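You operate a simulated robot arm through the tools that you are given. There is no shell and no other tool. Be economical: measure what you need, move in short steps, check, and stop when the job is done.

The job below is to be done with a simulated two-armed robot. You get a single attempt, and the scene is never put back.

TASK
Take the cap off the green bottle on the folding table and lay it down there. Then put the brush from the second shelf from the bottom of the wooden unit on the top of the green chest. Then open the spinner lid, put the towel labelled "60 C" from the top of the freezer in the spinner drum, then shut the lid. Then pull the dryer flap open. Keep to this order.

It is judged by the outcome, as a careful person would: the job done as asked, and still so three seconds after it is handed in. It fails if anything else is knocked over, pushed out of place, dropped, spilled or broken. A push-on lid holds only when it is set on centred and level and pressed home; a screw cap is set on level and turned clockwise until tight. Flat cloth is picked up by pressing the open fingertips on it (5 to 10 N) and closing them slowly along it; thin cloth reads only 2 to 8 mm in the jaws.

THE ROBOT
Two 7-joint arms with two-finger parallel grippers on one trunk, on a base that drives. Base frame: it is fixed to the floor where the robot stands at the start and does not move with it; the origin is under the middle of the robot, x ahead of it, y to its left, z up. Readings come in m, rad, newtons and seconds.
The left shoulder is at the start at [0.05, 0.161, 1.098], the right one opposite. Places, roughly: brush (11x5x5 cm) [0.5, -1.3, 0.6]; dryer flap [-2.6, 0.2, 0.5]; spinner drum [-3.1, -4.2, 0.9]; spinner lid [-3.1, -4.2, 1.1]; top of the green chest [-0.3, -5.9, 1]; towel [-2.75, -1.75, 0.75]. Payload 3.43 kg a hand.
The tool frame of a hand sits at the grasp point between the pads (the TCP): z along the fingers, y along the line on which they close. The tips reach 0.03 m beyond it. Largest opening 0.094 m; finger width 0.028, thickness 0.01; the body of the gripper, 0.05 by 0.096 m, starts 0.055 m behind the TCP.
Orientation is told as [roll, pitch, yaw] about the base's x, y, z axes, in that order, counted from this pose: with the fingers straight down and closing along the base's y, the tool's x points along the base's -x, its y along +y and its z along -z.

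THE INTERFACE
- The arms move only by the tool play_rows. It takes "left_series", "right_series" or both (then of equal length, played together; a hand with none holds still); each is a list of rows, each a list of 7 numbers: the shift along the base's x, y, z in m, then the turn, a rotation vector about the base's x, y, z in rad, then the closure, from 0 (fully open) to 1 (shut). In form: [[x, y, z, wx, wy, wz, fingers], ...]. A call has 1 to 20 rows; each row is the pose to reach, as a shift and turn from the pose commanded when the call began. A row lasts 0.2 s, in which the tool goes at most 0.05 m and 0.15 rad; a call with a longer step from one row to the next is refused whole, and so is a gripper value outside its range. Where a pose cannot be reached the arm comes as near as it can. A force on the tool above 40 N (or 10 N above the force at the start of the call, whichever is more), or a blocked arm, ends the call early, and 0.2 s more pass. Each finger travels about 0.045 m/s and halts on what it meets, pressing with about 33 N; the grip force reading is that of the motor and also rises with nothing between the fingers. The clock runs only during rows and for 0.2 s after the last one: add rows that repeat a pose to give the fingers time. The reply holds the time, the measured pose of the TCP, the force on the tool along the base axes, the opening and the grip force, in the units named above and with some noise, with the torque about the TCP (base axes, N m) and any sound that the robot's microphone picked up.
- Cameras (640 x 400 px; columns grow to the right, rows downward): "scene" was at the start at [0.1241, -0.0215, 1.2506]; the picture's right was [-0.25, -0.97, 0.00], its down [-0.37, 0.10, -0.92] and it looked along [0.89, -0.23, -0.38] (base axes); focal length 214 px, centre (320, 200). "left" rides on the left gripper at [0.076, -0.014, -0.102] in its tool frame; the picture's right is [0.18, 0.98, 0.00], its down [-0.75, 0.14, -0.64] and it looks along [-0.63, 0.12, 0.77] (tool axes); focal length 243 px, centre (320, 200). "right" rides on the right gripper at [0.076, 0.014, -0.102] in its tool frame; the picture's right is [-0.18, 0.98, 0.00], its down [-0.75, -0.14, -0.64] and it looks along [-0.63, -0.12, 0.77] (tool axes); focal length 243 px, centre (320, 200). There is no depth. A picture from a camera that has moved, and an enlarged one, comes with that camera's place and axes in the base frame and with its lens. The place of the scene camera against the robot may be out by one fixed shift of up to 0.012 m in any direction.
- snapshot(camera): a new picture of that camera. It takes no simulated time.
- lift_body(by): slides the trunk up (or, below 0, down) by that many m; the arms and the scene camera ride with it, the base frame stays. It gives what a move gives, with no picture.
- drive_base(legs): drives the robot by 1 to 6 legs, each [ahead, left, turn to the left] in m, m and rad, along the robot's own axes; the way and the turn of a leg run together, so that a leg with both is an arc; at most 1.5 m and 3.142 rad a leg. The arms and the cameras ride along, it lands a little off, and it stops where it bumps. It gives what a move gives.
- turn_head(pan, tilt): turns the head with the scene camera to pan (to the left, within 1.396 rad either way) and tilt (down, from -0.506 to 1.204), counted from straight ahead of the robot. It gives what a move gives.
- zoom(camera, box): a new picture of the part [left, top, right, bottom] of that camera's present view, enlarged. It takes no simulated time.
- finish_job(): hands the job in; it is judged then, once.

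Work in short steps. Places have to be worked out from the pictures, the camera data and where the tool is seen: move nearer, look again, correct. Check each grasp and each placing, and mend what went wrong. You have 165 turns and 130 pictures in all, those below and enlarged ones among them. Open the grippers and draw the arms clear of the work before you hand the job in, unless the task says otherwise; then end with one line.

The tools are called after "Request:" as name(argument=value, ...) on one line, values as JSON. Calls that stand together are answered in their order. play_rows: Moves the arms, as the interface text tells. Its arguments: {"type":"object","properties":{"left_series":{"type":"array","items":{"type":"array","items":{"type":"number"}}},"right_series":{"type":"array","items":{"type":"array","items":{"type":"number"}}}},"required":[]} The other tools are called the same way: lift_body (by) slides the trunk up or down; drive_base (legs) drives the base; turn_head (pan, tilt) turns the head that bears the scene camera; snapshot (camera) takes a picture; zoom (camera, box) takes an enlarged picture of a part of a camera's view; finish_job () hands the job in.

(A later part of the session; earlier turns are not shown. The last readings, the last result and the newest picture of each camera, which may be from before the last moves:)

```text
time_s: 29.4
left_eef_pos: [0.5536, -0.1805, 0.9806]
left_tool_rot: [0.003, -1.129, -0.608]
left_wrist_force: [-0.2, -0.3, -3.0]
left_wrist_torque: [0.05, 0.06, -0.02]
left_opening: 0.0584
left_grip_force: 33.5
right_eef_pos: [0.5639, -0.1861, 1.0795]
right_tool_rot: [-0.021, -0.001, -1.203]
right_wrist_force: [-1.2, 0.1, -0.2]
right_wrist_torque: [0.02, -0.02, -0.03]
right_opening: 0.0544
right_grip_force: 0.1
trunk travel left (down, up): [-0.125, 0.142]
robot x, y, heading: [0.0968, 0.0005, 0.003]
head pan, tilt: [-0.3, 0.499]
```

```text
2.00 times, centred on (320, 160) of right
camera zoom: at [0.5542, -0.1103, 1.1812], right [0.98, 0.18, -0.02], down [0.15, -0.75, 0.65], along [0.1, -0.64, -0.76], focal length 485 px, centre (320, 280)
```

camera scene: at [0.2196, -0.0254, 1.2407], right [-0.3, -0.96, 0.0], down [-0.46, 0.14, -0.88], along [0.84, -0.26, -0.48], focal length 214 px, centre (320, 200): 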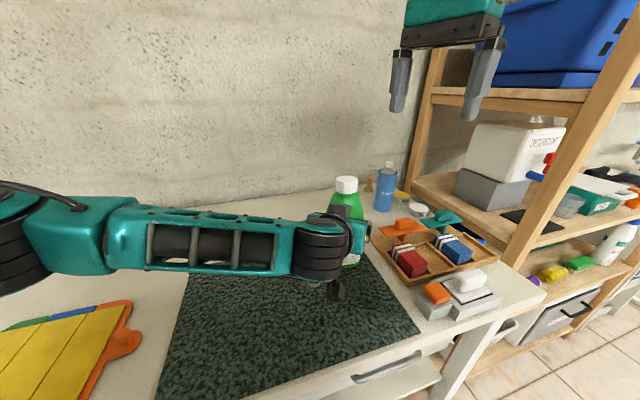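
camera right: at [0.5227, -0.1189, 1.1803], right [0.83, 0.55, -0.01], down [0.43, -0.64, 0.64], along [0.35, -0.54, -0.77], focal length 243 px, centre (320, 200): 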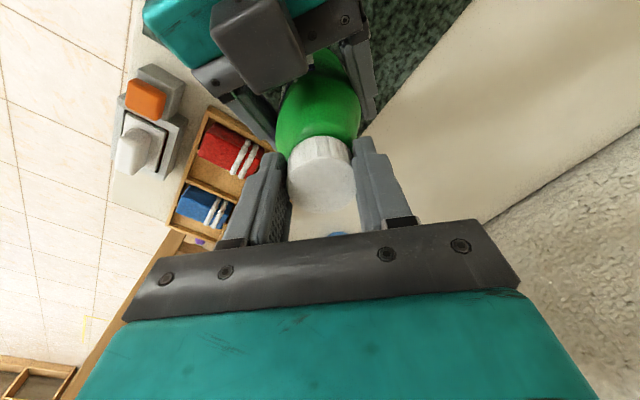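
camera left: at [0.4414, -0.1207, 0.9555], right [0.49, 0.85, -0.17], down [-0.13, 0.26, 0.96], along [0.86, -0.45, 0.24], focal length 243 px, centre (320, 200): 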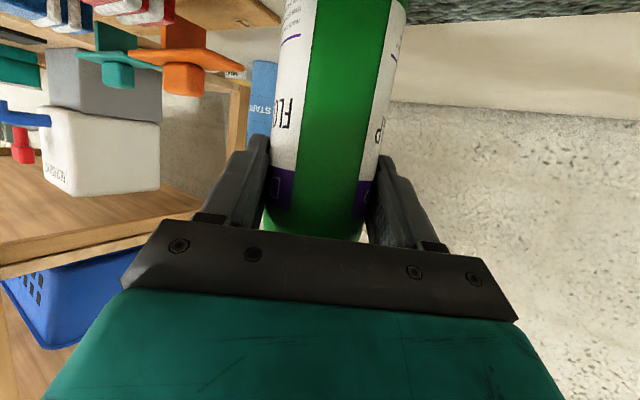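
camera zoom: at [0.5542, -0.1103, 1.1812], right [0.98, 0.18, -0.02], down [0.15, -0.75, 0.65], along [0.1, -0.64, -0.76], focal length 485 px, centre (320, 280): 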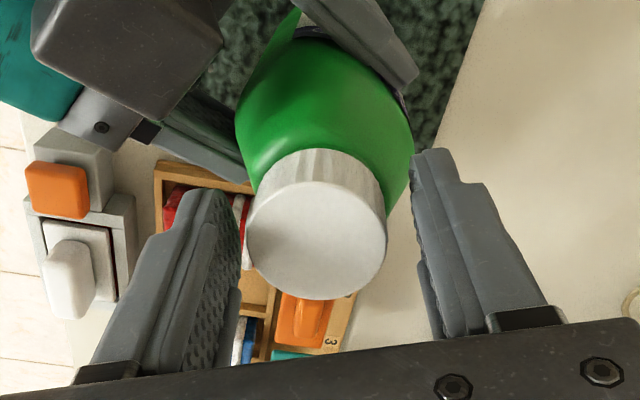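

The cap is centred, so I'll regrip and make a full counter-clockwise stroke.

Request:
play_rows(right_series=[[0, 0, 0, 0, 0, 0, 0.7], [0, 0, 0, 0, 0, 0, 1], [0, 0, 0, 0, 0, 0, 1], [0, 0, 0, 0, 0, 0.12, 1], [0, 0, 0, 0, 0, 0.24, 1], [0, 0, 0, 0, 0, 0.36, 1], [0, 0, 0, 0, 0, 0.48, 1], [0, 0, 0, 0, 0, 0.6, 1], [0, 0, 0, 0, 0, 0.72, 1], [0, 0, 0.001, 0, 0, 0.84, 1], [0, 0, 0.001, 0, 0, 0.96, 1], [0, 0, 0.001, 0, 0, 1.08, 1], [0, 0, 0.001, 0, 0, 1.2, 1], [0, 0, 0.001, 0, 0, 1.32, 1], [0, 0, 0.001, 0, 0, 1.44, 1], [0, 0, 0.001, 0, 0, 1.56, 1], [0, 0, 0.001, 0, 0, 1.68, 1], [0, 0, 0.001, 0, 0, 1.8, 1]])

Request:
snapshot(camera="left")

Request:
zoom(camera="scene", box=[290, 130, 390, 230])

```text
time_s: 33.1
left_eef_pos: [0.5531, -0.1816, 0.9804]
left_tool_rot: [-0.002, -1.128, -0.602]
left_wrist_force: [3.5, 13.0, -9.6]
left_wrist_torque: [-0.89, 0.33, 0.23]
left_opening: 0.058
left_grip_force: 32.9
right_eef_pos: [0.5644, -0.1879, 1.08]
right_tool_rot: [-0.021, 0.0, 0.603]
right_wrist_force: [-2.9, -13.1, 6.2]
right_wrist_torque: [-0.39, 0.05, -0.04]
right_opening: 0.0365
right_grip_force: 33.2
trunk travel left (down, up): [-0.125, 0.142]
robot x, y, heading: [0.0967, -0.0008, 0.003]
head pan, tilt: [-0.3, 0.499]
```

```text
95 pictures are left
camera left: at [0.4409, -0.1209, 0.9558], right [0.49, 0.85, -0.17], down [-0.13, 0.26, 0.96], along [0.86, -0.45, 0.24], focal length 243 px, centre (320, 200)
```

left: 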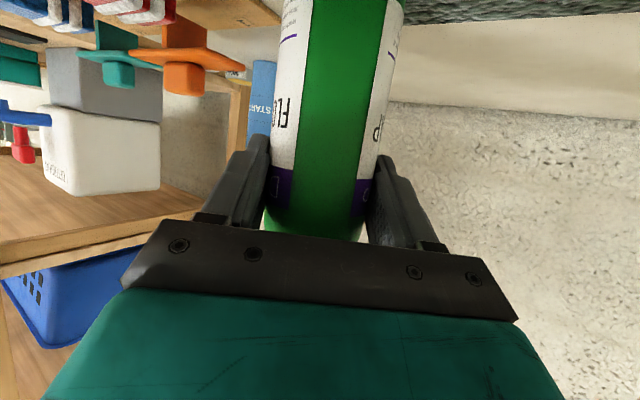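

```text
4.00 times, centred on (340, 180) of scene
camera zoom: at [0.2195, -0.0254, 1.2408], right [-0.3, -0.96, 0.0], down [-0.46, 0.14, -0.88], along [0.84, -0.26, -0.48], focal length 858 px, centre (240, 280)
```

zoom: 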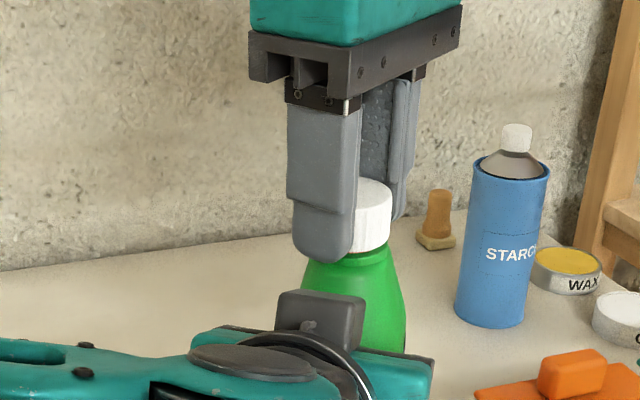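

The bottle held still through the stroke and the cap is now pushing the right hand up, so it's rising on its thread. I'll do another regrip and stroke.

Request:
play_rows(right_series=[[0, 0, 0, 0, 0, 0, 0.42], [0, 0, 0, 0, 0, 0, 0.42], [0, 0, 0, 0, 0, -0.145, 0.42], [0, 0, 0, 0, 0, -0.29, 0.42], [0, 0, 0, 0, 0, -0.435, 0.42], [0, 0, 0, 0, 0, -0.58, 0.42], [0, 0, 0, 0, 0, -0.725, 0.42], [0, 0, 0, 0, 0, -0.87, 0.42], [0, 0, 0, 0, 0, -1.015, 0.42], [0, 0, 0, 0, 0, -1.16, 0.42], [0, 0, 0, 0, 0, -1.305, 0.42], [0, 0, 0, 0, 0, -1.45, 0.42], [0, 0, 0, 0, 0, -1.595, 0.42], [0, 0, 0, 0, 0, -1.74, 0.42], [0, 0, 0, 0, 0, -1.8, 0.42], [0, 0, 0, 0, 0, -1.8, 0.42]])

Request:
play_rows(right_series=[[0, 0, 0, 0, 0, 0, 0.7], [0, 0, 0, 0, 0, 0, 1], [0, 0, 0, 0, 0, 0, 1], [0, 0, 0, 0, 0, 0.12, 1], [0, 0, 0, 0, 0, 0.24, 1], [0, 0, 0, 0, 0, 0.36, 1], [0, 0, 0.0005, 0, 0, 0.48, 1], [0, 0, 0.0005, 0, 0, 0.6, 1], [0, 0, 0.0005, 0, 0, 0.72, 1], [0, 0, 0.001, 0, 0, 0.84, 1], [0, 0, 0.001, 0, 0, 0.96, 1], [0, 0, 0.001, 0, 0, 1.08, 1], [0, 0, 0.001, 0, 0, 1.2, 1], [0, 0, 0.001, 0, 0, 1.32, 1], [0, 0, 0.001, 0, 0, 1.44, 1], [0, 0, 0.001, 0, 0, 1.56, 1], [0, 0, 0.001, 0, 0, 1.68, 1], [0, 0, 0.001, 0, 0, 1.8, 1]])

Request:
zoom(camera="scene", box=[290, 130, 390, 230])

```text
time_s: 36.5
left_eef_pos: [0.5528, -0.1807, 0.9804]
left_tool_rot: [0.003, -1.13, -0.607]
left_wrist_force: [0.1, 0.3, -3.4]
left_wrist_torque: [0.04, 0.05, -0.02]
left_opening: 0.0582
left_grip_force: 33.1
right_eef_pos: [0.5658, -0.1868, 1.08]
right_tool_rot: [-0.02, 0.0, -1.204]
right_wrist_force: [-0.3, -0.1, 0.0]
right_wrist_torque: [-0.04, 0.01, -0.01]
right_opening: 0.0547
right_grip_force: 0.0
trunk travel left (down, up): [-0.125, 0.142]
robot x, y, heading: [0.0977, -0.0014, -0.002]
head pan, tilt: [-0.3, 0.499]
```

```text
time_s: 40.4
left_eef_pos: [0.5527, -0.1804, 0.9797]
left_tool_rot: [0.003, -1.13, -0.604]
left_wrist_force: [0.6, 7.9, -2.1]
left_wrist_torque: [-0.49, 0.14, 0.19]
left_opening: 0.0581
left_grip_force: 33.5
right_eef_pos: [0.5654, -0.1876, 1.0811]
right_tool_rot: [-0.022, 0.0, 0.602]
right_wrist_force: [-0.5, -6.8, 0.2]
right_wrist_torque: [-0.24, 0.03, -0.02]
right_opening: 0.0362
right_grip_force: 32.7
trunk travel left (down, up): [-0.125, 0.142]
robot x, y, heading: [0.0998, 0.0026, -0.004]
head pan, tilt: [-0.3, 0.499]
```

```text
4.00 times, centred on (340, 180) of scene
camera zoom: at [0.2195, -0.0254, 1.2408], right [-0.3, -0.96, 0.0], down [-0.46, 0.14, -0.88], along [0.84, -0.26, -0.48], focal length 858 px, centre (240, 280)
```

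zoom: 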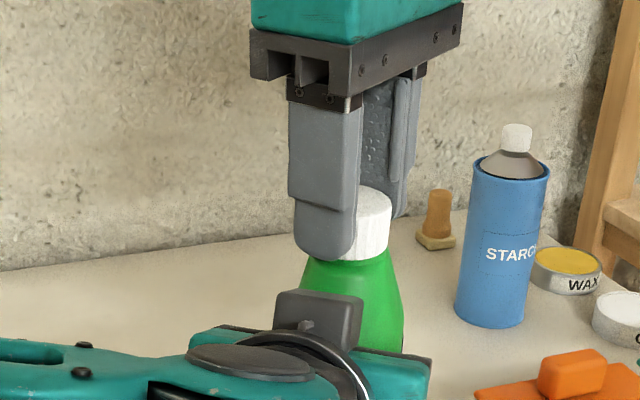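

The vertical force has gone, so the thread may be clear. I'll try a gentle straight lift.

Request:
play_rows(right_series=[[0, -0.001, 0.002, 0, 0, 0, 1], [0, -0.001, 0.004, 0, 0, 0, 1], [0, -0.001, 0.006, 0, 0, 0, 1], [0, -0.001, 0.006, 0, 0, 0, 1]])

Request:
zoom(camera="scene", box=[290, 130, 390, 230])

```text
time_s: 41.4
left_eef_pos: [0.5539, -0.1797, 0.9797]
left_tool_rot: [0.004, -1.129, -0.607]
left_wrist_force: [-1.4, 9.1, 3.7]
left_wrist_torque: [-0.8, -0.17, 0.09]
left_opening: 0.0581
left_grip_force: 33.3
right_eef_pos: [0.5644, -0.1883, 1.0874]
right_tool_rot: [-0.021, 0.001, 0.599]
right_wrist_force: [1.5, -8.8, -6.8]
right_wrist_torque: [-0.19, -0.02, -0.01]
right_opening: 0.036
right_grip_force: 32.8
trunk travel left (down, up): [-0.125, 0.142]
robot x, y, heading: [0.0966, 0.001, 0.001]
head pan, tilt: [-0.3, 0.499]
```

```text
4.00 times, centred on (340, 180) of scene
camera zoom: at [0.2195, -0.0254, 1.2407], right [-0.3, -0.96, 0.0], down [-0.46, 0.14, -0.88], along [0.84, -0.26, -0.48], focal length 858 px, centre (240, 280)
```

zoom: 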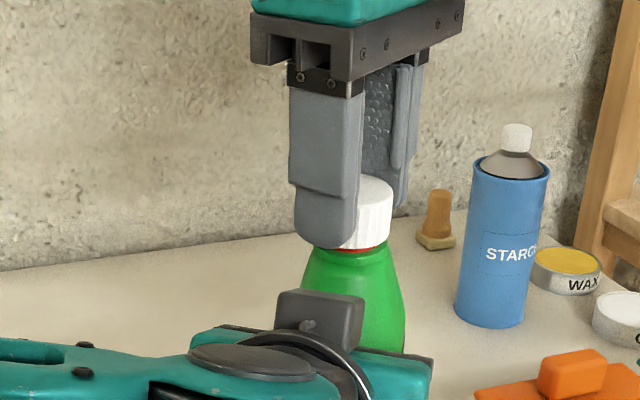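

The cap rose and the neck is showing. I'll keep lifting, easing 2 mm in -y.

Request:
play_rows(right_series=[[0, -0.002, 0.003, 0, 0, 0, 1], [0, -0.002, 0.006, 0, 0, 0, 1], [0, -0.002, 0.012, 0, 0, 0, 1], [0, -0.002, 0.02, 0, 0, 0, 1], [0, -0.002, 0.03, 0, 0, 0, 1], [0, -0.002, 0.045, 0, 0, 0, 1], [0, -0.002, 0.06, 0, 0, 0, 1]])

Request:
zoom(camera="scene", box=[270, 90, 430, 250])

```text
time_s: 43.0
left_eef_pos: [0.5524, -0.181, 0.9808]
left_tool_rot: [0.003, -1.128, -0.608]
left_wrist_force: [0.6, -0.2, -2.8]
left_wrist_torque: [-0.01, 0.06, 0.02]
left_opening: 0.0579
left_grip_force: 32.8
right_eef_pos: [0.5657, -0.1908, 1.1483]
right_tool_rot: [-0.021, -0.001, 0.601]
right_wrist_force: [0.0, -0.2, -1.6]
right_wrist_torque: [0.03, -0.03, 0.01]
right_opening: 0.0361
right_grip_force: 32.9
trunk travel left (down, up): [-0.125, 0.142]
robot x, y, heading: [0.0994, -0.0014, -0.002]
head pan, tilt: [-0.3, 0.499]
```

```text
2.50 times, centred on (350, 170) of scene
camera zoom: at [0.2196, -0.0254, 1.2407], right [-0.3, -0.96, 0.0], down [-0.46, 0.14, -0.88], along [0.84, -0.26, -0.48], focal length 536 px, centre (245, 275)
```

zoom: 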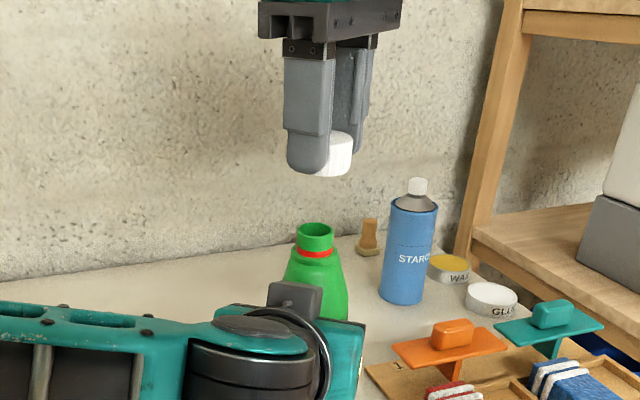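

The cap is off and in the right hand. Next the left hand carries the bottle back to its spot (moving +0.113, +0.007) and lowers it until it touches.

Request:
play_rows(left_series=[[0.02, 0.001, 0, 0, 0, 0, 1], [0.045, 0.003, 0, 0, 0, 0, 1], [0.07, 0.004, 0, 0, 0, 0, 1], [0.095, 0.006, 0, 0, 0, 0, 1], [0.113, 0.007, 0, 0, 0, 0, 1], [0.113, 0.007, -0.01, 0, 0, 0, 1], [0.113, 0.007, -0.02, 0, 0, 0, 1], [0.113, 0.007, -0.025, 0, 0, 0, 1], [0.113, 0.007, -0.025, 0, 0, 0, 1]])

Request:
snapshot(camera="left")

Request:
zoom(camera="scene", box=[250, 140, 410, 260])

```text
time_s: 45.0
left_eef_pos: [0.6665, -0.174, 0.9564]
left_tool_rot: [0.006, -1.133, -0.609]
left_wrist_force: [1.1, 0.7, 3.1]
left_wrist_torque: [0.1, 0.01, 0.0]
left_opening: 0.058
left_grip_force: 33.4
right_eef_pos: [0.565, -0.1905, 1.1479]
right_tool_rot: [-0.022, 0.001, 0.6]
right_wrist_force: [0.1, -0.2, -0.6]
right_wrist_torque: [0.02, 0.0, 0.03]
right_opening: 0.0362
right_grip_force: 32.8
trunk travel left (down, up): [-0.125, 0.142]
robot x, y, heading: [0.0997, -0.0006, 0.001]
head pan, tilt: [-0.3, 0.499]
```

```text
90 pictures are left
camera left: at [0.5542, -0.1139, 0.9315], right [0.49, 0.85, -0.16], down [-0.14, 0.26, 0.96], along [0.86, -0.45, 0.25], focal length 243 px, centre (320, 200)
```

left: 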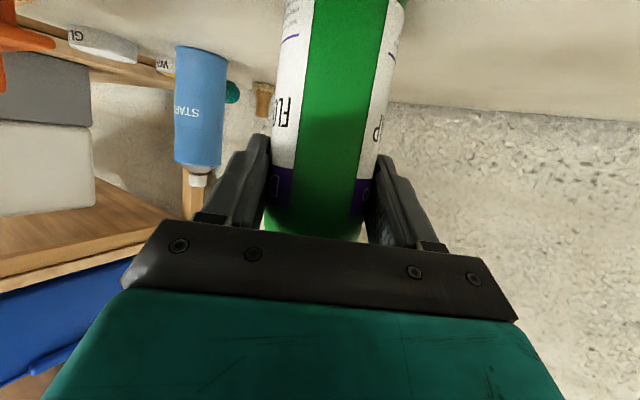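

```text
3.33 times, centred on (330, 200) of scene
camera zoom: at [0.219, -0.0252, 1.2409], right [-0.3, -0.96, 0.0], down [-0.46, 0.14, -0.88], along [0.84, -0.26, -0.48], focal length 715 px, centre (287, 200)
```

zoom: 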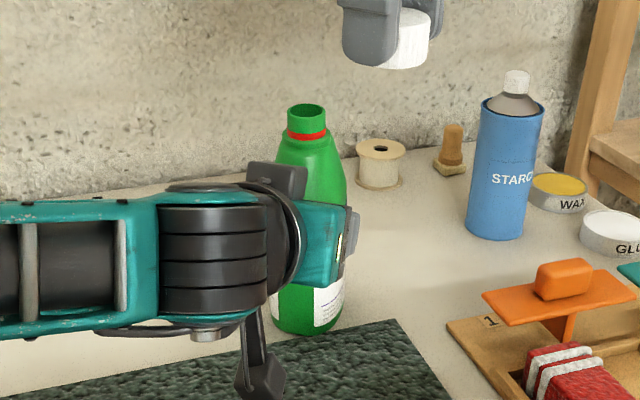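

The vertical force flipped from -3 to +3 N, so the bottle is touching the table. I'll lower it 2 mm more, release and back straight out.

Request:
play_rows(left_series=[[0, 0, -0.002, 0, 0, 0, 1], [0, 0, -0.002, 0, 0, 0, 0.35], [0, 0, -0.002, 0, 0, 0, 0.2], [0, 0, -0.002, 0, 0, 0, 0], [0, 0, -0.002, 0, 0, 0, 0]])

Request:
zoom(camera="scene", box=[250, 140, 410, 260])

```text
time_s: 46.1
left_eef_pos: [0.6667, -0.1742, 0.9535]
left_tool_rot: [0.002, -1.129, -0.608]
left_wrist_force: [-0.3, -0.3, -0.3]
left_wrist_torque: [0.03, -0.01, 0.01]
left_opening: 0.0938
left_grip_force: 0.0
right_eef_pos: [0.5649, -0.1904, 1.1476]
right_tool_rot: [-0.022, -0.001, 0.598]
right_wrist_force: [0.2, 0.0, 0.6]
right_wrist_torque: [-0.03, -0.01, 0.01]
right_opening: 0.0362
right_grip_force: 33.2
trunk travel left (down, up): [-0.125, 0.142]
robot x, y, heading: [0.0968, 0.0025, 0.001]
head pan, tilt: [-0.3, 0.499]
```

```text
3.33 times, centred on (330, 200) of scene
camera zoom: at [0.2193, -0.0253, 1.2408], right [-0.3, -0.96, 0.0], down [-0.46, 0.14, -0.88], along [0.84, -0.26, -0.48], focal length 715 px, centre (287, 200)
```

zoom: 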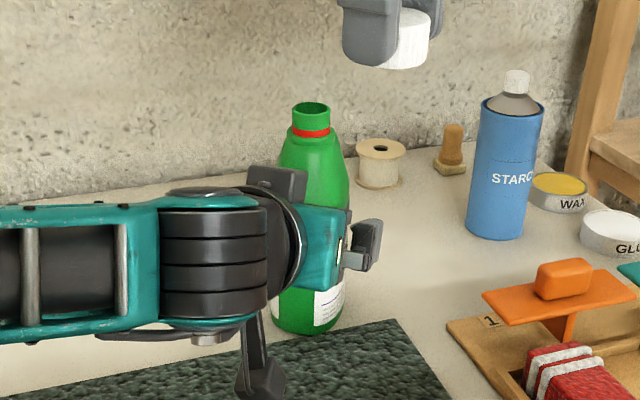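

The bottle stands steady and released. I'll back the left hand out, then lift it clear.

Request:
play_rows(left_series=[[-0.03, 0.021, 0, 0, 0, 0, 0], [-0.065, 0.045, 0, 0, 0, 0, 0], [-0.1, 0.07, 0, 0, 0, 0, 0], [-0.13, 0.1, 0.01, 0, 0, 0, 0], [-0.15, 0.14, 0.03, 0, 0, 0, 0], [-0.17, 0.18, 0.05, 0, 0, 0, 0], [-0.19, 0.22, 0.08, 0, 0, 0, 0], [-0.2, 0.25, 0.12, 0, 0, 0, 0]])

Request:
play_rows(right_series=[[-0.02, 0, -0.03, 0, 0, -0.12, 1], [-0.04, 0, -0.06, 0, 0, -0.24, 1], [-0.05, 0, -0.1, 0, 0, -0.36, 1], [-0.06, 0, -0.14, 0, 0, -0.48, 1], [-0.06, 0, -0.18, 0, 0, -0.6, 1], [-0.06, 0, -0.21, 0, 0, -0.6, 1], [-0.06, 0, -0.225, 0, 0, -0.6, 1], [-0.06, 0, -0.225, 0, 0, -0.6, 1]])

Request:
snapshot(camera="right")

Request:
snapshot(camera="scene")

```text
refused: row 7 steps farther than a row can; nothing moved
```

```text
time_s: 48.0
left_eef_pos: [0.6657, -0.1745, 0.9535]
left_tool_rot: [0.004, -1.129, -0.609]
left_wrist_force: [-0.4, 0.3, 0.1]
left_wrist_torque: [0.02, 0.0, 0.01]
left_opening: 0.094
left_grip_force: 0.1
right_eef_pos: [0.5064, -0.1882, 0.923]
right_tool_rot: [-0.021, -0.001, -0.001]
right_wrist_force: [0.0, -0.5, 0.1]
right_wrist_torque: [-0.03, 0.02, 0.02]
right_opening: 0.0364
right_grip_force: 33.0
trunk travel left (down, up): [-0.125, 0.142]
robot x, y, heading: [0.0969, -0.0017, -0.001]
head pan, tilt: [-0.3, 0.499]
```

```text
87 pictures are left
camera right: at [0.4313, -0.1738, 1.0257], right [0.18, 0.98, -0.02], down [0.75, -0.13, 0.65], along [0.63, -0.14, -0.76], focal length 243 px, centre (320, 200)
```

right: 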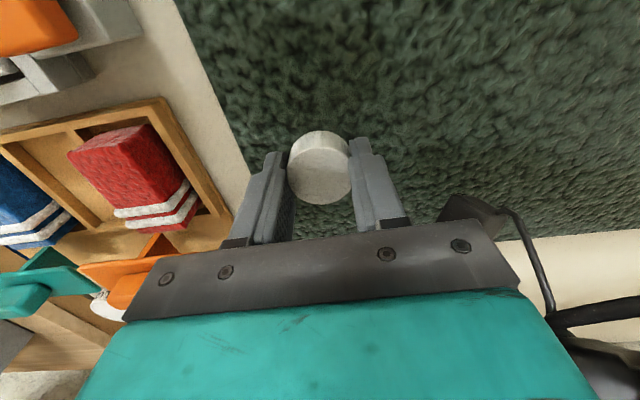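

```text
86 pictures are left
camera scene: at [0.2193, -0.0253, 1.2408], right [-0.3, -0.96, 0.0], down [-0.46, 0.14, -0.88], along [0.84, -0.26, -0.48], focal length 214 px, centre (320, 200)
```

scene: 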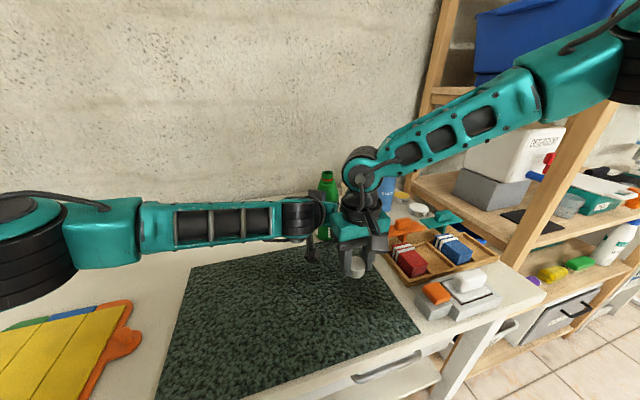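

The left retreat was refused for too long a step, but the right hand came down safely and the cap hangs just above the mat. I'll lower it to contact and release.

Request:
play_rows(right_series=[[0, 0, -0.006, 0, 0, 0, 1], [0, 0, -0.011, 0, 0, 0, 1], [0, 0, -0.015, 0, 0, 0, 1], [0, 0, -0.018, 0, 0, 0, 1], [0, 0, -0.018, 0, 0, 0, 1]])

```text
time_s: 49.1
left_eef_pos: [0.6657, -0.1749, 0.9537]
left_tool_rot: [0.002, -1.129, -0.608]
left_wrist_force: [0.7, -0.5, -0.2]
left_wrist_torque: [0.02, 0.03, -0.02]
left_opening: 0.0941
left_grip_force: 0.0
right_eef_pos: [0.5054, -0.1893, 0.905]
right_tool_rot: [-0.022, 0.001, -0.001]
right_wrist_force: [0.4, -0.1, -1.1]
right_wrist_torque: [-0.01, -0.01, -0.03]
right_opening: 0.0364
right_grip_force: 32.6
trunk travel left (down, up): [-0.125, 0.142]
robot x, y, heading: [0.0962, -0.0008, 0.003]
head pan, tilt: [-0.3, 0.499]
```

No contact yet, so I'll lower it in smaller steps.

Request:
play_rows(right_series=[[0, 0, -0.003, 0, 0, 0, 1], [0, 0, -0.005, 0, 0, 0, 1], [0, 0, -0.007, 0, 0, 0, 1], [0, 0, -0.007, 0, 0, 0, 1]])

Request:
zoom(camera="right", box=[220, 80, 420, 260])

```text
time_s: 50.1
left_eef_pos: [0.6651, -0.1744, 0.9522]
left_tool_rot: [0.003, -1.129, -0.607]
left_wrist_force: [0.4, 0.3, -0.5]
left_wrist_torque: [-0.02, -0.02, 0.0]
left_opening: 0.094
left_grip_force: 0.1
right_eef_pos: [0.506, -0.19, 0.8998]
right_tool_rot: [-0.02, 0.002, 0.0]
right_wrist_force: [-0.7, 0.4, -0.7]
right_wrist_torque: [-0.01, 0.01, 0.0]
right_opening: 0.0362
right_grip_force: 33.1
trunk travel left (down, up): [-0.125, 0.142]
robot x, y, heading: [0.0994, 0.0013, 0.002]
head pan, tilt: [-0.3, 0.499]
```

```text
2.22 times, centred on (320, 170) of right
camera zoom: at [0.4307, -0.1743, 1.0006], right [0.18, 0.98, -0.02], down [0.75, -0.13, 0.65], along [0.63, -0.13, -0.76], focal length 539 px, centre (320, 267)
```

zoom: 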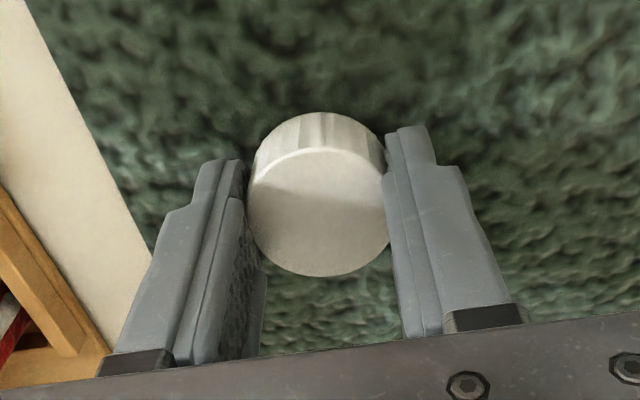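

Still free, so I'll carry on down in 2 mm steps, watching for contact.

Request:
play_rows(right_series=[[0, 0, -0.002, 0, 0, 0, 1], [0, 0, -0.004, 0, 0, 0, 1], [0, 0, -0.006, 0, 0, 0, 1], [0, 0, -0.008, 0, 0, 0, 1], [0, 0, -0.008, 0, 0, 0, 1]])

```text
time_s: 51.4
left_eef_pos: [0.6643, -0.1746, 0.9549]
left_tool_rot: [0.007, -1.131, -0.611]
left_wrist_force: [-0.3, -0.6, 0.4]
left_wrist_torque: [-0.02, -0.01, -0.01]
left_opening: 0.094
left_grip_force: 0.0
right_eef_pos: [0.505, -0.1896, 0.8924]
right_tool_rot: [-0.019, -0.01, 0.001]
right_wrist_force: [-6.7, -2.7, 16.5]
right_wrist_torque: [0.1, 0.41, 0.15]
right_opening: 0.0364
right_grip_force: 32.9
trunk travel left (down, up): [-0.125, 0.142]
robot x, y, heading: [0.0991, 0.0035, -0.003]
head pan, tilt: [-0.3, 0.499]
stopped in row 5 (right hand): the force on the tool passed its limit (the readings are from after the stop); the commanded pose is now the measured one
```

Contact made. I'll ease up 2 mm, open, raise the hand and look.

Request:
play_rows(right_series=[[0, 0, 0.002, 0, 0, 0, 1], [0, 0, 0.002, 0, 0, 0, 0.4], [0, 0, 0.002, 0, 0, 0, 0.3], [0, 0, 0.002, 0, 0, 0, 0.2], [0, 0, 0.002, 0, 0, 0, 0.2], [0, 0, 0.02, 0, 0, 0, 0.2], [0, 0, 0.05, 0, 0, 0, 0.2], [0, 0, 0.09, 0, 0, 0, 0.2], [-0.02, -0.02, 0.13, 0, 0, 0, 0.2], [-0.04, -0.04, 0.17, 0, 0, 0, 0.2], [-0.06, -0.06, 0.2, 0, 0, 0, 0.2], [-0.06, -0.06, 0.24, 0, 0, 0, 0.2], [-0.08, -0.06, 0.28, 0, 0, 0, 0.2]])

Request:
play_rows(left_series=[[-0.03, 0.021, 0, 0, 0, 0, 0], [-0.06, 0.042, 0, 0, 0, 0, 0], [-0.09, 0.063, 0, 0, 0, 0, 0], [-0.11, 0.085, 0.02, 0, 0, 0, 0], [-0.13, 0.11, 0.05, 0, 0, 0, 0], [-0.15, 0.13, 0.08, 0, 0, 0, 0], [-0.17, 0.15, 0.11, 0, 0, 0, 0], [-0.19, 0.17, 0.15, 0, 0, 0, 0], [-0.2, 0.19, 0.19, 0, 0, 0, 0]])

Request:
snapshot(camera="scene")

```text
time_s: 54.2
left_eef_pos: [0.6655, -0.1758, 0.9546]
left_tool_rot: [0.004, -1.132, -0.608]
left_wrist_force: [-0.3, -0.5, -0.3]
left_wrist_torque: [-0.01, -0.02, 0.0]
left_opening: 0.0941
left_grip_force: 0.1
right_eef_pos: [0.4232, -0.2504, 1.1742]
right_tool_rot: [-0.022, -0.01, -0.001]
right_wrist_force: [0.6, -0.9, 0.4]
right_wrist_torque: [0.01, 0.01, -0.03]
right_opening: 0.0752
right_grip_force: 0.0
trunk travel left (down, up): [-0.125, 0.142]
robot x, y, heading: [0.0981, -0.0024, -0.0]
head pan, tilt: [-0.3, 0.499]
```

```text
time_s: 56.2
left_eef_pos: [0.4684, 0.0162, 1.1407]
left_tool_rot: [0.003, -1.128, -0.607]
left_wrist_force: [-0.6, -0.1, 0.4]
left_wrist_torque: [-0.02, 0.01, -0.02]
left_opening: 0.0942
left_grip_force: 0.1
right_eef_pos: [0.4239, -0.2503, 1.175]
right_tool_rot: [-0.022, -0.009, -0.001]
right_wrist_force: [-0.3, 1.0, 0.0]
right_wrist_torque: [0.02, 0.01, 0.0]
right_opening: 0.0753
right_grip_force: 0.0
trunk travel left (down, up): [-0.125, 0.142]
robot x, y, heading: [0.0989, -0.0008, -0.0]
head pan, tilt: [-0.3, 0.499]
```

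```text
84 pictures are left
camera scene: at [0.2191, -0.0252, 1.2408], right [-0.3, -0.96, 0.0], down [-0.46, 0.14, -0.88], along [0.84, -0.26, -0.48], focal length 214 px, centre (320, 200)
```

scene: 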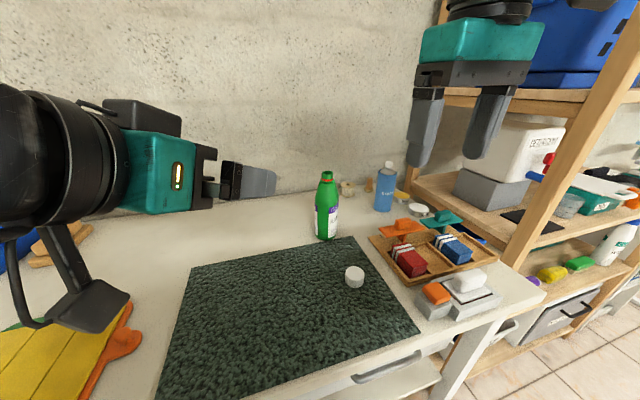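

Step 1 is done: the bottle is standing and the cap lies on the mat. I'll fold the left hand back to pointing down, then back the robot away from the table.

Request:
play_rows(left_series=[[-0.01, 0.02, 0.01, 0, 0, 0.15, 0], [-0.02, 0.04, 0.02, 0, 0, 0.3, 0], [-0.04, 0.06, 0.03, 0, 0, 0.45, 0], [-0.06, 0.08, 0.04, 0, 0, 0.6, 0]])

Request:
play_rows(left_series=[[0, 0, 0.01, 0, 0.14, 0, 0], [0, 0.01, 0.02, 0, 0.28, 0, 0], [0, 0.02, 0.03, 0, 0.42, 0, 0], [0, 0.03, 0.03, 0, 0.56, 0, 0], [0, 0.03, 0.03, 0, 0.7, 0, 0], [0, 0.03, 0.03, 0, 0.84, 0, 0], [0, 0.03, 0.03, 0, 0.98, 0, 0], [0, 0.03, 0.03, 0, 1.12, 0, 0]], right_series=[[-0.01, 0, 0.01, 0, 0, 0, 0], [-0.02, 0, 0.02, 0, 0, 0, 0], [-0.03, 0, 0.03, 0, 0, 0, 0], [-0.04, 0, 0.03, 0, 0, 0, 0], [-0.05, 0, 0.03, 0, 0, 0, 0], [-0.06, 0, 0.03, 0, 0, 0, 0], [-0.07, 0, 0.03, 0, 0, 0, 0], [-0.08, 0, 0.03, 0, 0, 0, 0]])

Request:
drive_base(legs=[[-0.35, 0, 0]])

Request:
turn_head(pan=-1.1, tilt=0.35)

Request:
snapshot(camera="scene")

```text
time_s: 57.2
left_eef_pos: [0.4039, 0.0973, 1.1845]
left_tool_rot: [0.003, -1.13, -0.007]
left_wrist_force: [0.4, -1.0, 0.5]
left_wrist_torque: [-0.03, 0.02, -0.02]
left_opening: 0.0942
left_grip_force: 0.2
right_eef_pos: [0.4233, -0.2505, 1.1733]
right_tool_rot: [-0.02, -0.007, 0.0]
right_wrist_force: [0.3, 0.0, 0.7]
right_wrist_torque: [0.0, 0.01, 0.03]
right_opening: 0.0752
right_grip_force: 0.1
trunk travel left (down, up): [-0.125, 0.142]
robot x, y, heading: [0.0987, 0.0016, -0.001]
head pan, tilt: [-0.3, 0.499]
```

```text
time_s: 59.0
left_eef_pos: [0.4044, 0.126, 1.2135]
left_tool_rot: [-0.004, -0.009, -0.004]
left_wrist_force: [-1.0, -0.1, 0.4]
left_wrist_torque: [0.03, 0.0, 0.01]
left_opening: 0.0944
left_grip_force: 0.1
right_eef_pos: [0.3479, -0.2499, 1.2014]
right_tool_rot: [-0.02, -0.01, -0.001]
right_wrist_force: [0.4, 0.1, 0.3]
right_wrist_torque: [0.0, 0.0, 0.0]
right_opening: 0.0941
right_grip_force: 0.0
trunk travel left (down, up): [-0.125, 0.142]
robot x, y, heading: [0.0995, -0.0026, -0.002]
head pan, tilt: [-0.3, 0.499]
```

```text
time_s: 61.3
left_eef_pos: [0.0408, 0.1265, 1.2129]
left_tool_rot: [-0.003, -0.012, 0.004]
left_wrist_force: [-0.5, 1.1, -1.1]
left_wrist_torque: [-0.02, 0.03, 0.03]
left_opening: 0.0941
left_grip_force: 0.0
right_eef_pos: [-0.0132, -0.248, 1.2021]
right_tool_rot: [-0.021, -0.008, 0.007]
right_wrist_force: [1.5, -0.6, 0.4]
right_wrist_torque: [-0.03, -0.01, 0.02]
right_opening: 0.094
right_grip_force: 0.0
trunk travel left (down, up): [-0.125, 0.142]
robot x, y, heading: [-0.2632, 0.0011, 0.006]
head pan, tilt: [-0.3, 0.499]
```

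```text
time_s: 62.4
left_eef_pos: [0.0422, 0.1274, 1.2126]
left_tool_rot: [-0.004, -0.01, 0.002]
left_wrist_force: [0.6, 1.1, -0.1]
left_wrist_torque: [0.04, -0.04, 0.01]
left_opening: 0.0942
left_grip_force: 0.1
right_eef_pos: [-0.0131, -0.2489, 1.2004]
right_tool_rot: [-0.019, -0.008, 0.005]
right_wrist_force: [0.1, 0.3, 0.3]
right_wrist_torque: [0.0, 0.02, 0.0]
right_opening: 0.0942
right_grip_force: 0.0
trunk travel left (down, up): [-0.125, 0.142]
robot x, y, heading: [-0.2626, -0.0016, 0.01]
head pan, tilt: [-1.1, 0.351]
```

```text
83 pictures are left
camera scene: at [-0.1875, -0.0821, 1.2545], right [-0.89, -0.46, 0.0], down [-0.16, 0.31, -0.94], along [0.43, -0.83, -0.34], focal length 214 px, centre (320, 200)
```

scene: 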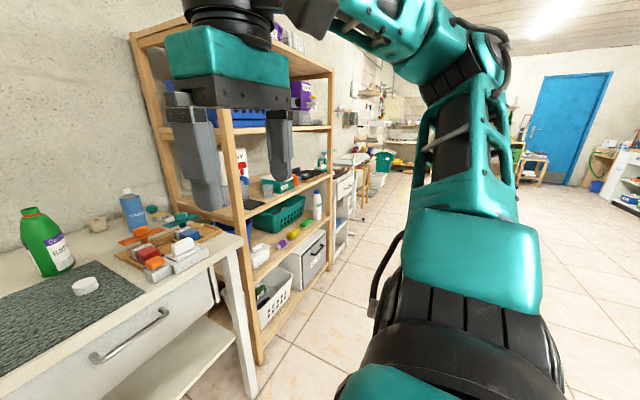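

The wooden unit stands right of the table with its front facing -x. I'll strafe right about 1.2 m to stand in front of the brush and look.

Request:
drive_base(legs=[[-0.1, 0, 0], [0, -1.15, 0]])

Request:
turn_head(pan=-0.15, tilt=0.6)

Request:
snapshot(camera="scene")

```text
time_s: 69.3
left_eef_pos: [-0.0549, -1.0897, 1.2135]
left_tool_rot: [-0.004, -0.01, -0.001]
left_wrist_force: [-0.4, 0.6, 0.7]
left_wrist_torque: [0.0, -0.01, -0.03]
left_opening: 0.0938
left_grip_force: 0.1
right_eef_pos: [-0.1106, -1.463, 1.2016]
right_tool_rot: [-0.019, -0.009, 0.001]
right_wrist_force: [-0.4, 0.6, 0.1]
right_wrist_torque: [-0.01, -0.01, 0.02]
right_opening: 0.0941
right_grip_force: 0.1
trunk travel left (down, up): [-0.125, 0.142]
robot x, y, heading: [-0.3619, -1.216, 0.003]
head pan, tilt: [-1.1, 0.351]
```

```text
time_s: 70.6
left_eef_pos: [-0.0542, -1.0898, 1.2155]
left_tool_rot: [-0.005, -0.011, -0.003]
left_wrist_force: [0.1, -0.8, -0.5]
left_wrist_torque: [0.02, -0.01, -0.01]
left_opening: 0.0942
left_grip_force: 0.1
right_eef_pos: [-0.1111, -1.463, 1.202]
right_tool_rot: [-0.02, -0.01, 0.0]
right_wrist_force: [0.5, -0.7, 0.1]
right_wrist_torque: [0.01, 0.01, -0.03]
right_opening: 0.0941
right_grip_force: 0.0
trunk travel left (down, up): [-0.125, 0.142]
robot x, y, heading: [-0.3629, -1.2173, 0.006]
head pan, tilt: [-0.15, 0.6]
```

```text
82 pictures are left
camera scene: at [-0.24, -1.227, 1.2317], right [-0.15, -0.99, 0.0], down [-0.56, 0.08, -0.83], along [0.82, -0.12, -0.56], focal length 214 px, centre (320, 200)
```

scene: 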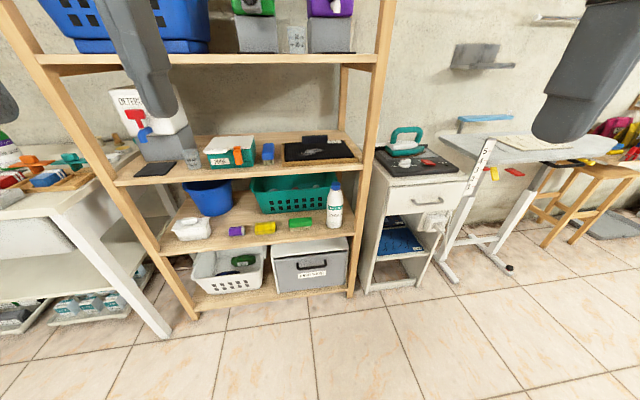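

The second shelf from the bottom holds several small items, so I'll zoom in to pick out the brush.

Request:
zoom(camera="scene", box=[160, 170, 360, 300])

```text
3.08 times, centred on (260, 235) of scene
camera zoom: at [-0.24, -1.227, 1.2317], right [-0.15, -0.99, 0.0], down [-0.56, 0.08, -0.83], along [0.82, -0.12, -0.56], focal length 660 px, centre (505, 92)
```

zoom: 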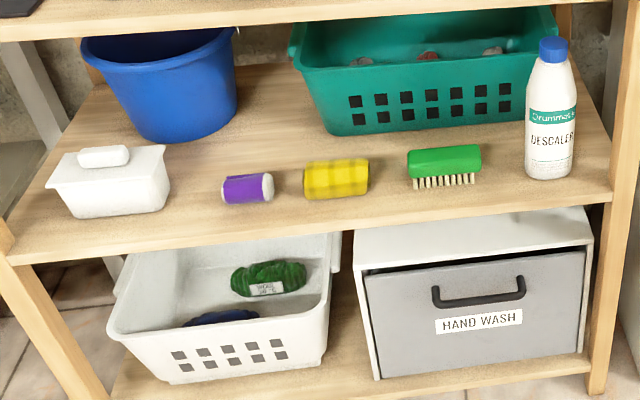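

The brush is the green-backed one with bristles, near (0.49, -1.24) with its base at about z 0.57, lying along y with about 0.31 m of headroom. I'll grip it across its 5 cm with the left hand reaching in from the left, tilted 45°. First I'll lower the trunk and orient the hand in free space.

Request:
lift_body(by=-0.12)

Request:
play_rows(left_series=[[0, 0, 0, 0, 0, 0.145, 0], [0, 0, 0, 0, 0, 0.29, 0], [0, 0, 0, 0, 0, 0.435, 0], [0, 0, 0, 0, 0, 0.58, 0], [0, 0, 0, 0, 0, 0.725, 0], [0, 0, 0, 0, 0, 0.87, 0], [0, 0, 0, 0, 0, 1.015, 0], [0, 0, 0, 0, 0, 1.16, 0], [0, 0, 0, 0, 0, 1.305, 0], [0, 0, 0, 0, 0, 1.45, 0], [0, 0, 0, 0, 0, 1.57, 0], [0, 0, 0, 0, 0, 1.57, 0]])

Request:
play_rows(left_series=[[0, 0, -0.02, -0.14, 0, 0, 0], [0, 0, -0.04, -0.28, 0, 0, 0], [0, 0, -0.06, -0.42, 0, 0, 0], [0, 0, -0.08, -0.56, 0, 0, 0], [0, 0, -0.1, -0.7, 0, 0, 0], [0, 0, -0.12, -0.785, 0, 0, 0], [0, 0, -0.15, -0.785, 0, 0, 0], [0, 0, -0.15, -0.785, 0, 0, 0]])

```text
time_s: 72.1
left_eef_pos: [-0.0554, -1.0898, 1.0925]
left_tool_rot: [-0.004, -0.01, -0.002]
left_wrist_force: [-0.4, 0.0, 0.9]
left_wrist_torque: [-0.01, 0.02, -0.03]
left_opening: 0.0939
left_grip_force: 0.2
right_eef_pos: [-0.1113, -1.4635, 1.0814]
right_tool_rot: [-0.021, -0.01, 0.001]
right_wrist_force: [-0.5, 0.3, 0.8]
right_wrist_torque: [0.02, -0.03, 0.06]
right_opening: 0.094
right_grip_force: 0.0
trunk travel left (down, up): [-0.005, 0.262]
robot x, y, heading: [-0.3602, -1.2174, -0.0]
head pan, tilt: [-0.15, 0.6]
```

```text
time_s: 74.7
left_eef_pos: [-0.0539, -1.089, 1.094]
left_tool_rot: [-0.003, -0.011, 1.571]
left_wrist_force: [0.5, 0.2, 0.0]
left_wrist_torque: [-0.01, 0.02, 0.01]
left_opening: 0.0939
left_grip_force: 0.0
right_eef_pos: [-0.1116, -1.4626, 1.0825]
right_tool_rot: [-0.02, -0.009, -0.001]
right_wrist_force: [-0.6, 0.5, 0.3]
right_wrist_torque: [0.01, 0.0, -0.01]
right_opening: 0.094
right_grip_force: 0.1
trunk travel left (down, up): [-0.005, 0.262]
robot x, y, heading: [-0.3637, -1.2141, 0.002]
head pan, tilt: [-0.15, 0.6]
```

```text
time_s: 76.5
left_eef_pos: [-0.0554, -1.0886, 0.9417]
left_tool_rot: [-0.006, 0.777, 1.567]
left_wrist_force: [-0.2, 0.1, 0.7]
left_wrist_torque: [-0.04, -0.04, 0.02]
left_opening: 0.094
left_grip_force: 0.1
right_eef_pos: [-0.1104, -1.4642, 1.0815]
right_tool_rot: [-0.019, -0.009, 0.0]
right_wrist_force: [0.0, 0.4, 0.3]
right_wrist_torque: [0.02, -0.02, 0.01]
right_opening: 0.094
right_grip_force: 0.1
trunk travel left (down, up): [-0.005, 0.262]
robot x, y, heading: [-0.3624, -1.2183, -0.0]
head pan, tilt: [-0.15, 0.6]
```

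The left arm manages that pose. I'll check the real hand bulk in the picture against the headroom.

Request:
snapshot(camera="scene")

Request:
snapshot(camera="left")

```text
80 pictures are left
camera scene: at [-0.24, -1.2269, 1.1117], right [-0.15, -0.99, 0.0], down [-0.56, 0.08, -0.83], along [0.82, -0.12, -0.56], focal length 214 px, centre (320, 200)
```

scene: 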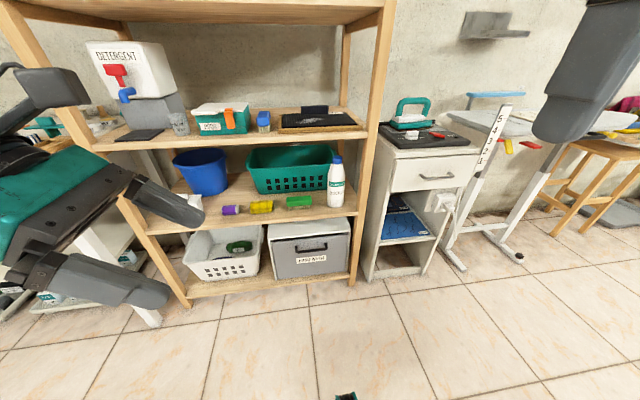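

```text
79 pictures are left
camera left: at [-0.042, -1.0703, 1.069], right [-0.98, -0.13, 0.12], down [-0.14, 0.99, -0.07], along [-0.11, -0.09, -0.99], focal length 243 px, centre (320, 200)
```

left: 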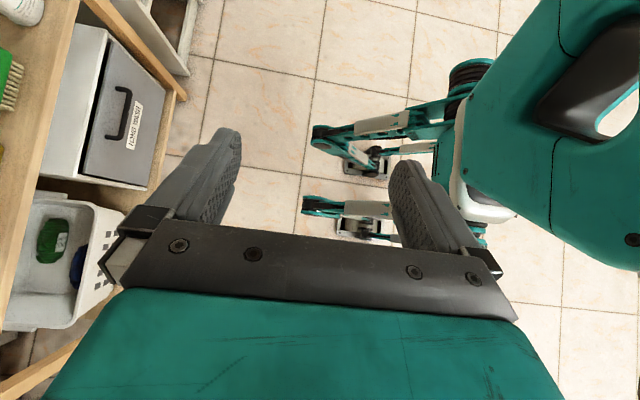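

I'll zoom in again from the lowered camera to triangulate the brush and shelf heights.

Request:
zoom(camera="scene", box=[160, 120, 360, 245])

```text
3.20 times, centred on (260, 182) of scene
camera zoom: at [-0.24, -1.2269, 1.1117], right [-0.15, -0.99, 0.0], down [-0.56, 0.08, -0.83], along [0.82, -0.12, -0.56], focal length 686 px, centre (512, 256)
```

zoom: 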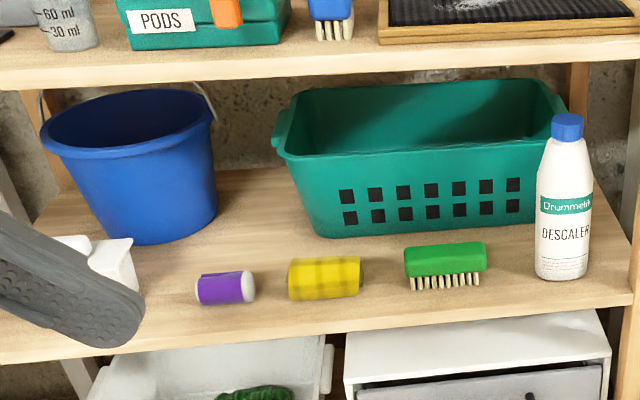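

Triangulated: brush centre near (0.52, -1.248), base z 0.566, top about 0.616; shelf front x 0.434; board above at z 0.88. I'll tilt to 55°, lower the hand to z 0.66 in free space, then drive closer.

Request:
play_rows(left_series=[[0, -0.02, -0.035, -0.03, 0, 0, 0], [0, -0.04, -0.07, -0.06, 0, 0, 0], [0, -0.06, -0.105, -0.09, 0, 0, 0], [0, -0.08, -0.14, -0.12, 0, 0, 0], [0, -0.1, -0.175, -0.15, 0, 0, 0], [0, -0.12, -0.21, -0.175, 0, 0, 0], [0, -0.135, -0.25, -0.175, 0, 0, 0], [0, -0.146, -0.282, -0.175, 0, 0, 0], [0, -0.146, -0.282, -0.175, 0, 0, 0]])

Request:
snapshot(camera="scene")

```text
time_s: 78.5
left_eef_pos: [-0.0538, -1.2348, 0.658]
left_tool_rot: [-0.008, 0.95, 1.566]
left_wrist_force: [0.2, 0.0, 0.0]
left_wrist_torque: [-0.01, 0.0, 0.01]
left_opening: 0.094
left_grip_force: 0.0
right_eef_pos: [-0.1112, -1.4641, 1.0801]
right_tool_rot: [-0.02, -0.009, 0.002]
right_wrist_force: [0.0, 0.5, -0.1]
right_wrist_torque: [-0.01, 0.01, 0.0]
right_opening: 0.094
right_grip_force: 0.1
trunk travel left (down, up): [-0.005, 0.262]
robot x, y, heading: [-0.3575, -1.2149, -0.001]
head pan, tilt: [-0.15, 0.6]
```

```text
77 pictures are left
camera scene: at [-0.24, -1.2269, 1.1117], right [-0.15, -0.99, 0.0], down [-0.56, 0.08, -0.83], along [0.82, -0.12, -0.56], focal length 214 px, centre (320, 200)
```

scene: 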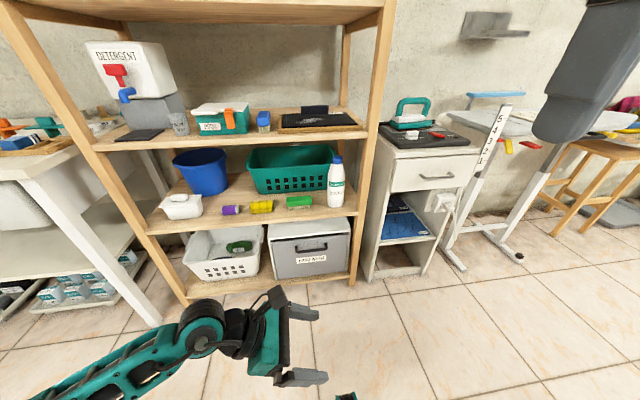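

The pose looks good, with the forearm coming in from the left at a similar height. Driving ahead 0.34 m.

Request:
drive_base(legs=[[0.34, 0, 0]])

Request:
turn_head(pan=-0.1, tilt=0.8)

Request:
snapshot(camera="scene")

Request:
snapshot(camera="left")

```text
time_s: 80.7
left_eef_pos: [0.2828, -1.2353, 0.6596]
left_tool_rot: [-0.007, 0.949, 1.564]
left_wrist_force: [-0.2, 0.4, -0.2]
left_wrist_torque: [0.02, 0.01, 0.0]
left_opening: 0.0944
left_grip_force: 0.0
right_eef_pos: [0.2245, -1.4656, 1.0814]
right_tool_rot: [-0.017, -0.009, -0.004]
right_wrist_force: [1.1, 0.7, -0.7]
right_wrist_torque: [-0.02, 0.02, -0.02]
right_opening: 0.0939
right_grip_force: 0.0
trunk travel left (down, up): [-0.005, 0.262]
robot x, y, heading: [-0.0231, -1.2131, 0.001]
head pan, tilt: [-0.15, 0.6]
```

```text
time_s: 81.4
left_eef_pos: [0.2834, -1.2347, 0.659]
left_tool_rot: [-0.005, 0.949, 1.563]
left_wrist_force: [-0.1, -0.2, -0.5]
left_wrist_torque: [0.02, 0.02, -0.02]
left_opening: 0.0938
left_grip_force: 0.1
right_eef_pos: [0.2245, -1.4655, 1.0822]
right_tool_rot: [-0.02, -0.009, -0.005]
right_wrist_force: [0.5, -0.5, -0.4]
right_wrist_torque: [0.03, 0.01, -0.01]
right_opening: 0.0937
right_grip_force: 0.0
trunk travel left (down, up): [-0.005, 0.262]
robot x, y, heading: [-0.0221, -1.213, -0.006]
head pan, tilt: [-0.099, 0.799]
```

```text
76 pictures are left
camera scene: at [0.0899, -1.2225, 1.0949], right [-0.1, -0.99, 0.0], down [-0.71, 0.07, -0.7], along [0.69, -0.07, -0.72], focal length 214 px, centre (320, 200)
```

scene: 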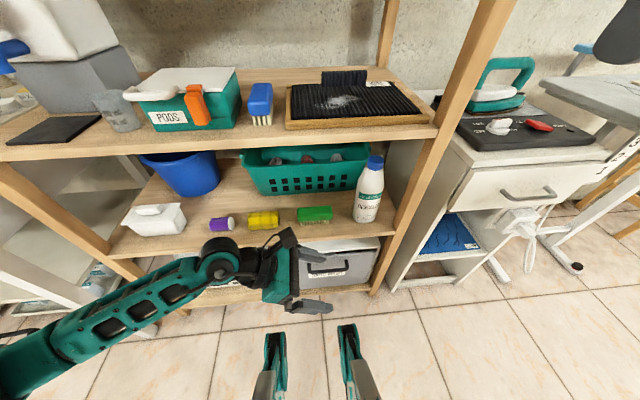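

```text
75 pictures are left
camera left: at [0.2963, -1.1955, 0.7812], right [-0.98, -0.1, 0.15], down [-0.14, 0.96, -0.24], along [-0.12, -0.26, -0.96], focal length 243 px, centre (320, 200)
```

left: 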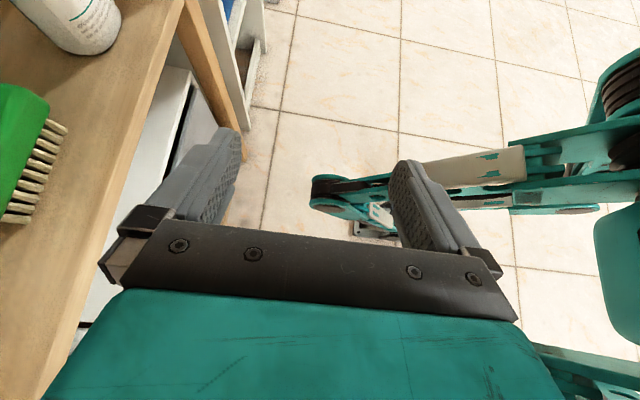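

The left camera confirms the brush: front bristles at x 0.493, centre y -1.247. I'll slide in at z 0.66 to x 0.516.

Request:
play_rows(left_series=[[0.04, -0.002, 0.003, 0, 0, 0, 0], [0.08, -0.004, 0.003, 0, 0, 0, 0], [0.12, -0.006, 0.003, 0, 0, 0, 0], [0.16, -0.006, 0.003, 0, 0, 0, 0], [0.2, -0.006, 0.003, 0, 0, 0, 0], [0.233, -0.006, 0.003, 0, 0, 0, 0], [0.233, -0.006, 0.003, 0, 0, 0, 0]])

Request:
snapshot(camera="left")

Request:
snapshot(camera="scene")

```text
time_s: 83.0
left_eef_pos: [0.5169, -1.2407, 0.6597]
left_tool_rot: [-0.006, 0.952, 1.562]
left_wrist_force: [0.5, 0.4, 0.7]
left_wrist_torque: [0.0, 0.01, 0.01]
left_opening: 0.094
left_grip_force: 0.1
right_eef_pos: [0.2246, -1.466, 1.0819]
right_tool_rot: [-0.019, -0.009, -0.004]
right_wrist_force: [0.6, -0.1, -0.5]
right_wrist_torque: [-0.03, -0.02, 0.02]
right_opening: 0.0938
right_grip_force: 0.1
trunk travel left (down, up): [-0.005, 0.262]
robot x, y, heading: [-0.0258, -1.2167, -0.006]
head pan, tilt: [-0.099, 0.799]
```

```text
74 pictures are left
camera left: at [0.5303, -1.2013, 0.7819], right [-0.98, -0.1, 0.15], down [-0.14, 0.96, -0.24], along [-0.12, -0.26, -0.96], focal length 243 px, centre (320, 200)
```

left: 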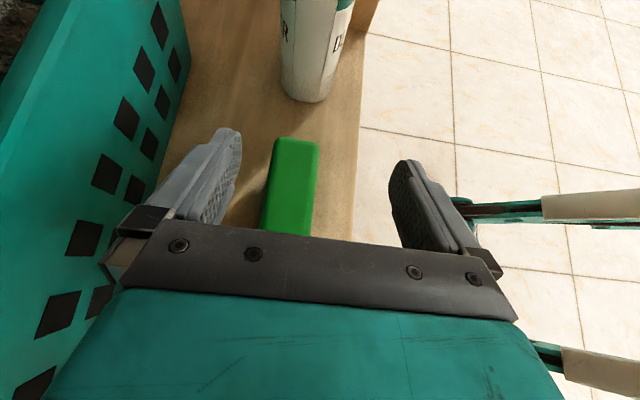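

```text
73 pictures are left
camera scene: at [0.0899, -1.2225, 1.0948], right [-0.1, -0.99, 0.0], down [-0.71, 0.07, -0.7], along [0.69, -0.07, -0.72], focal length 214 px, centre (320, 200)
```

scene: 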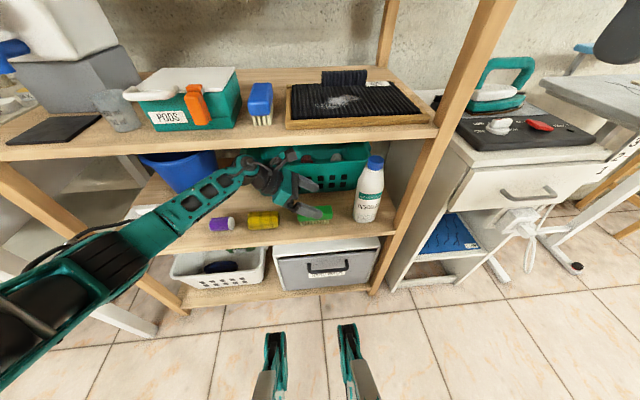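

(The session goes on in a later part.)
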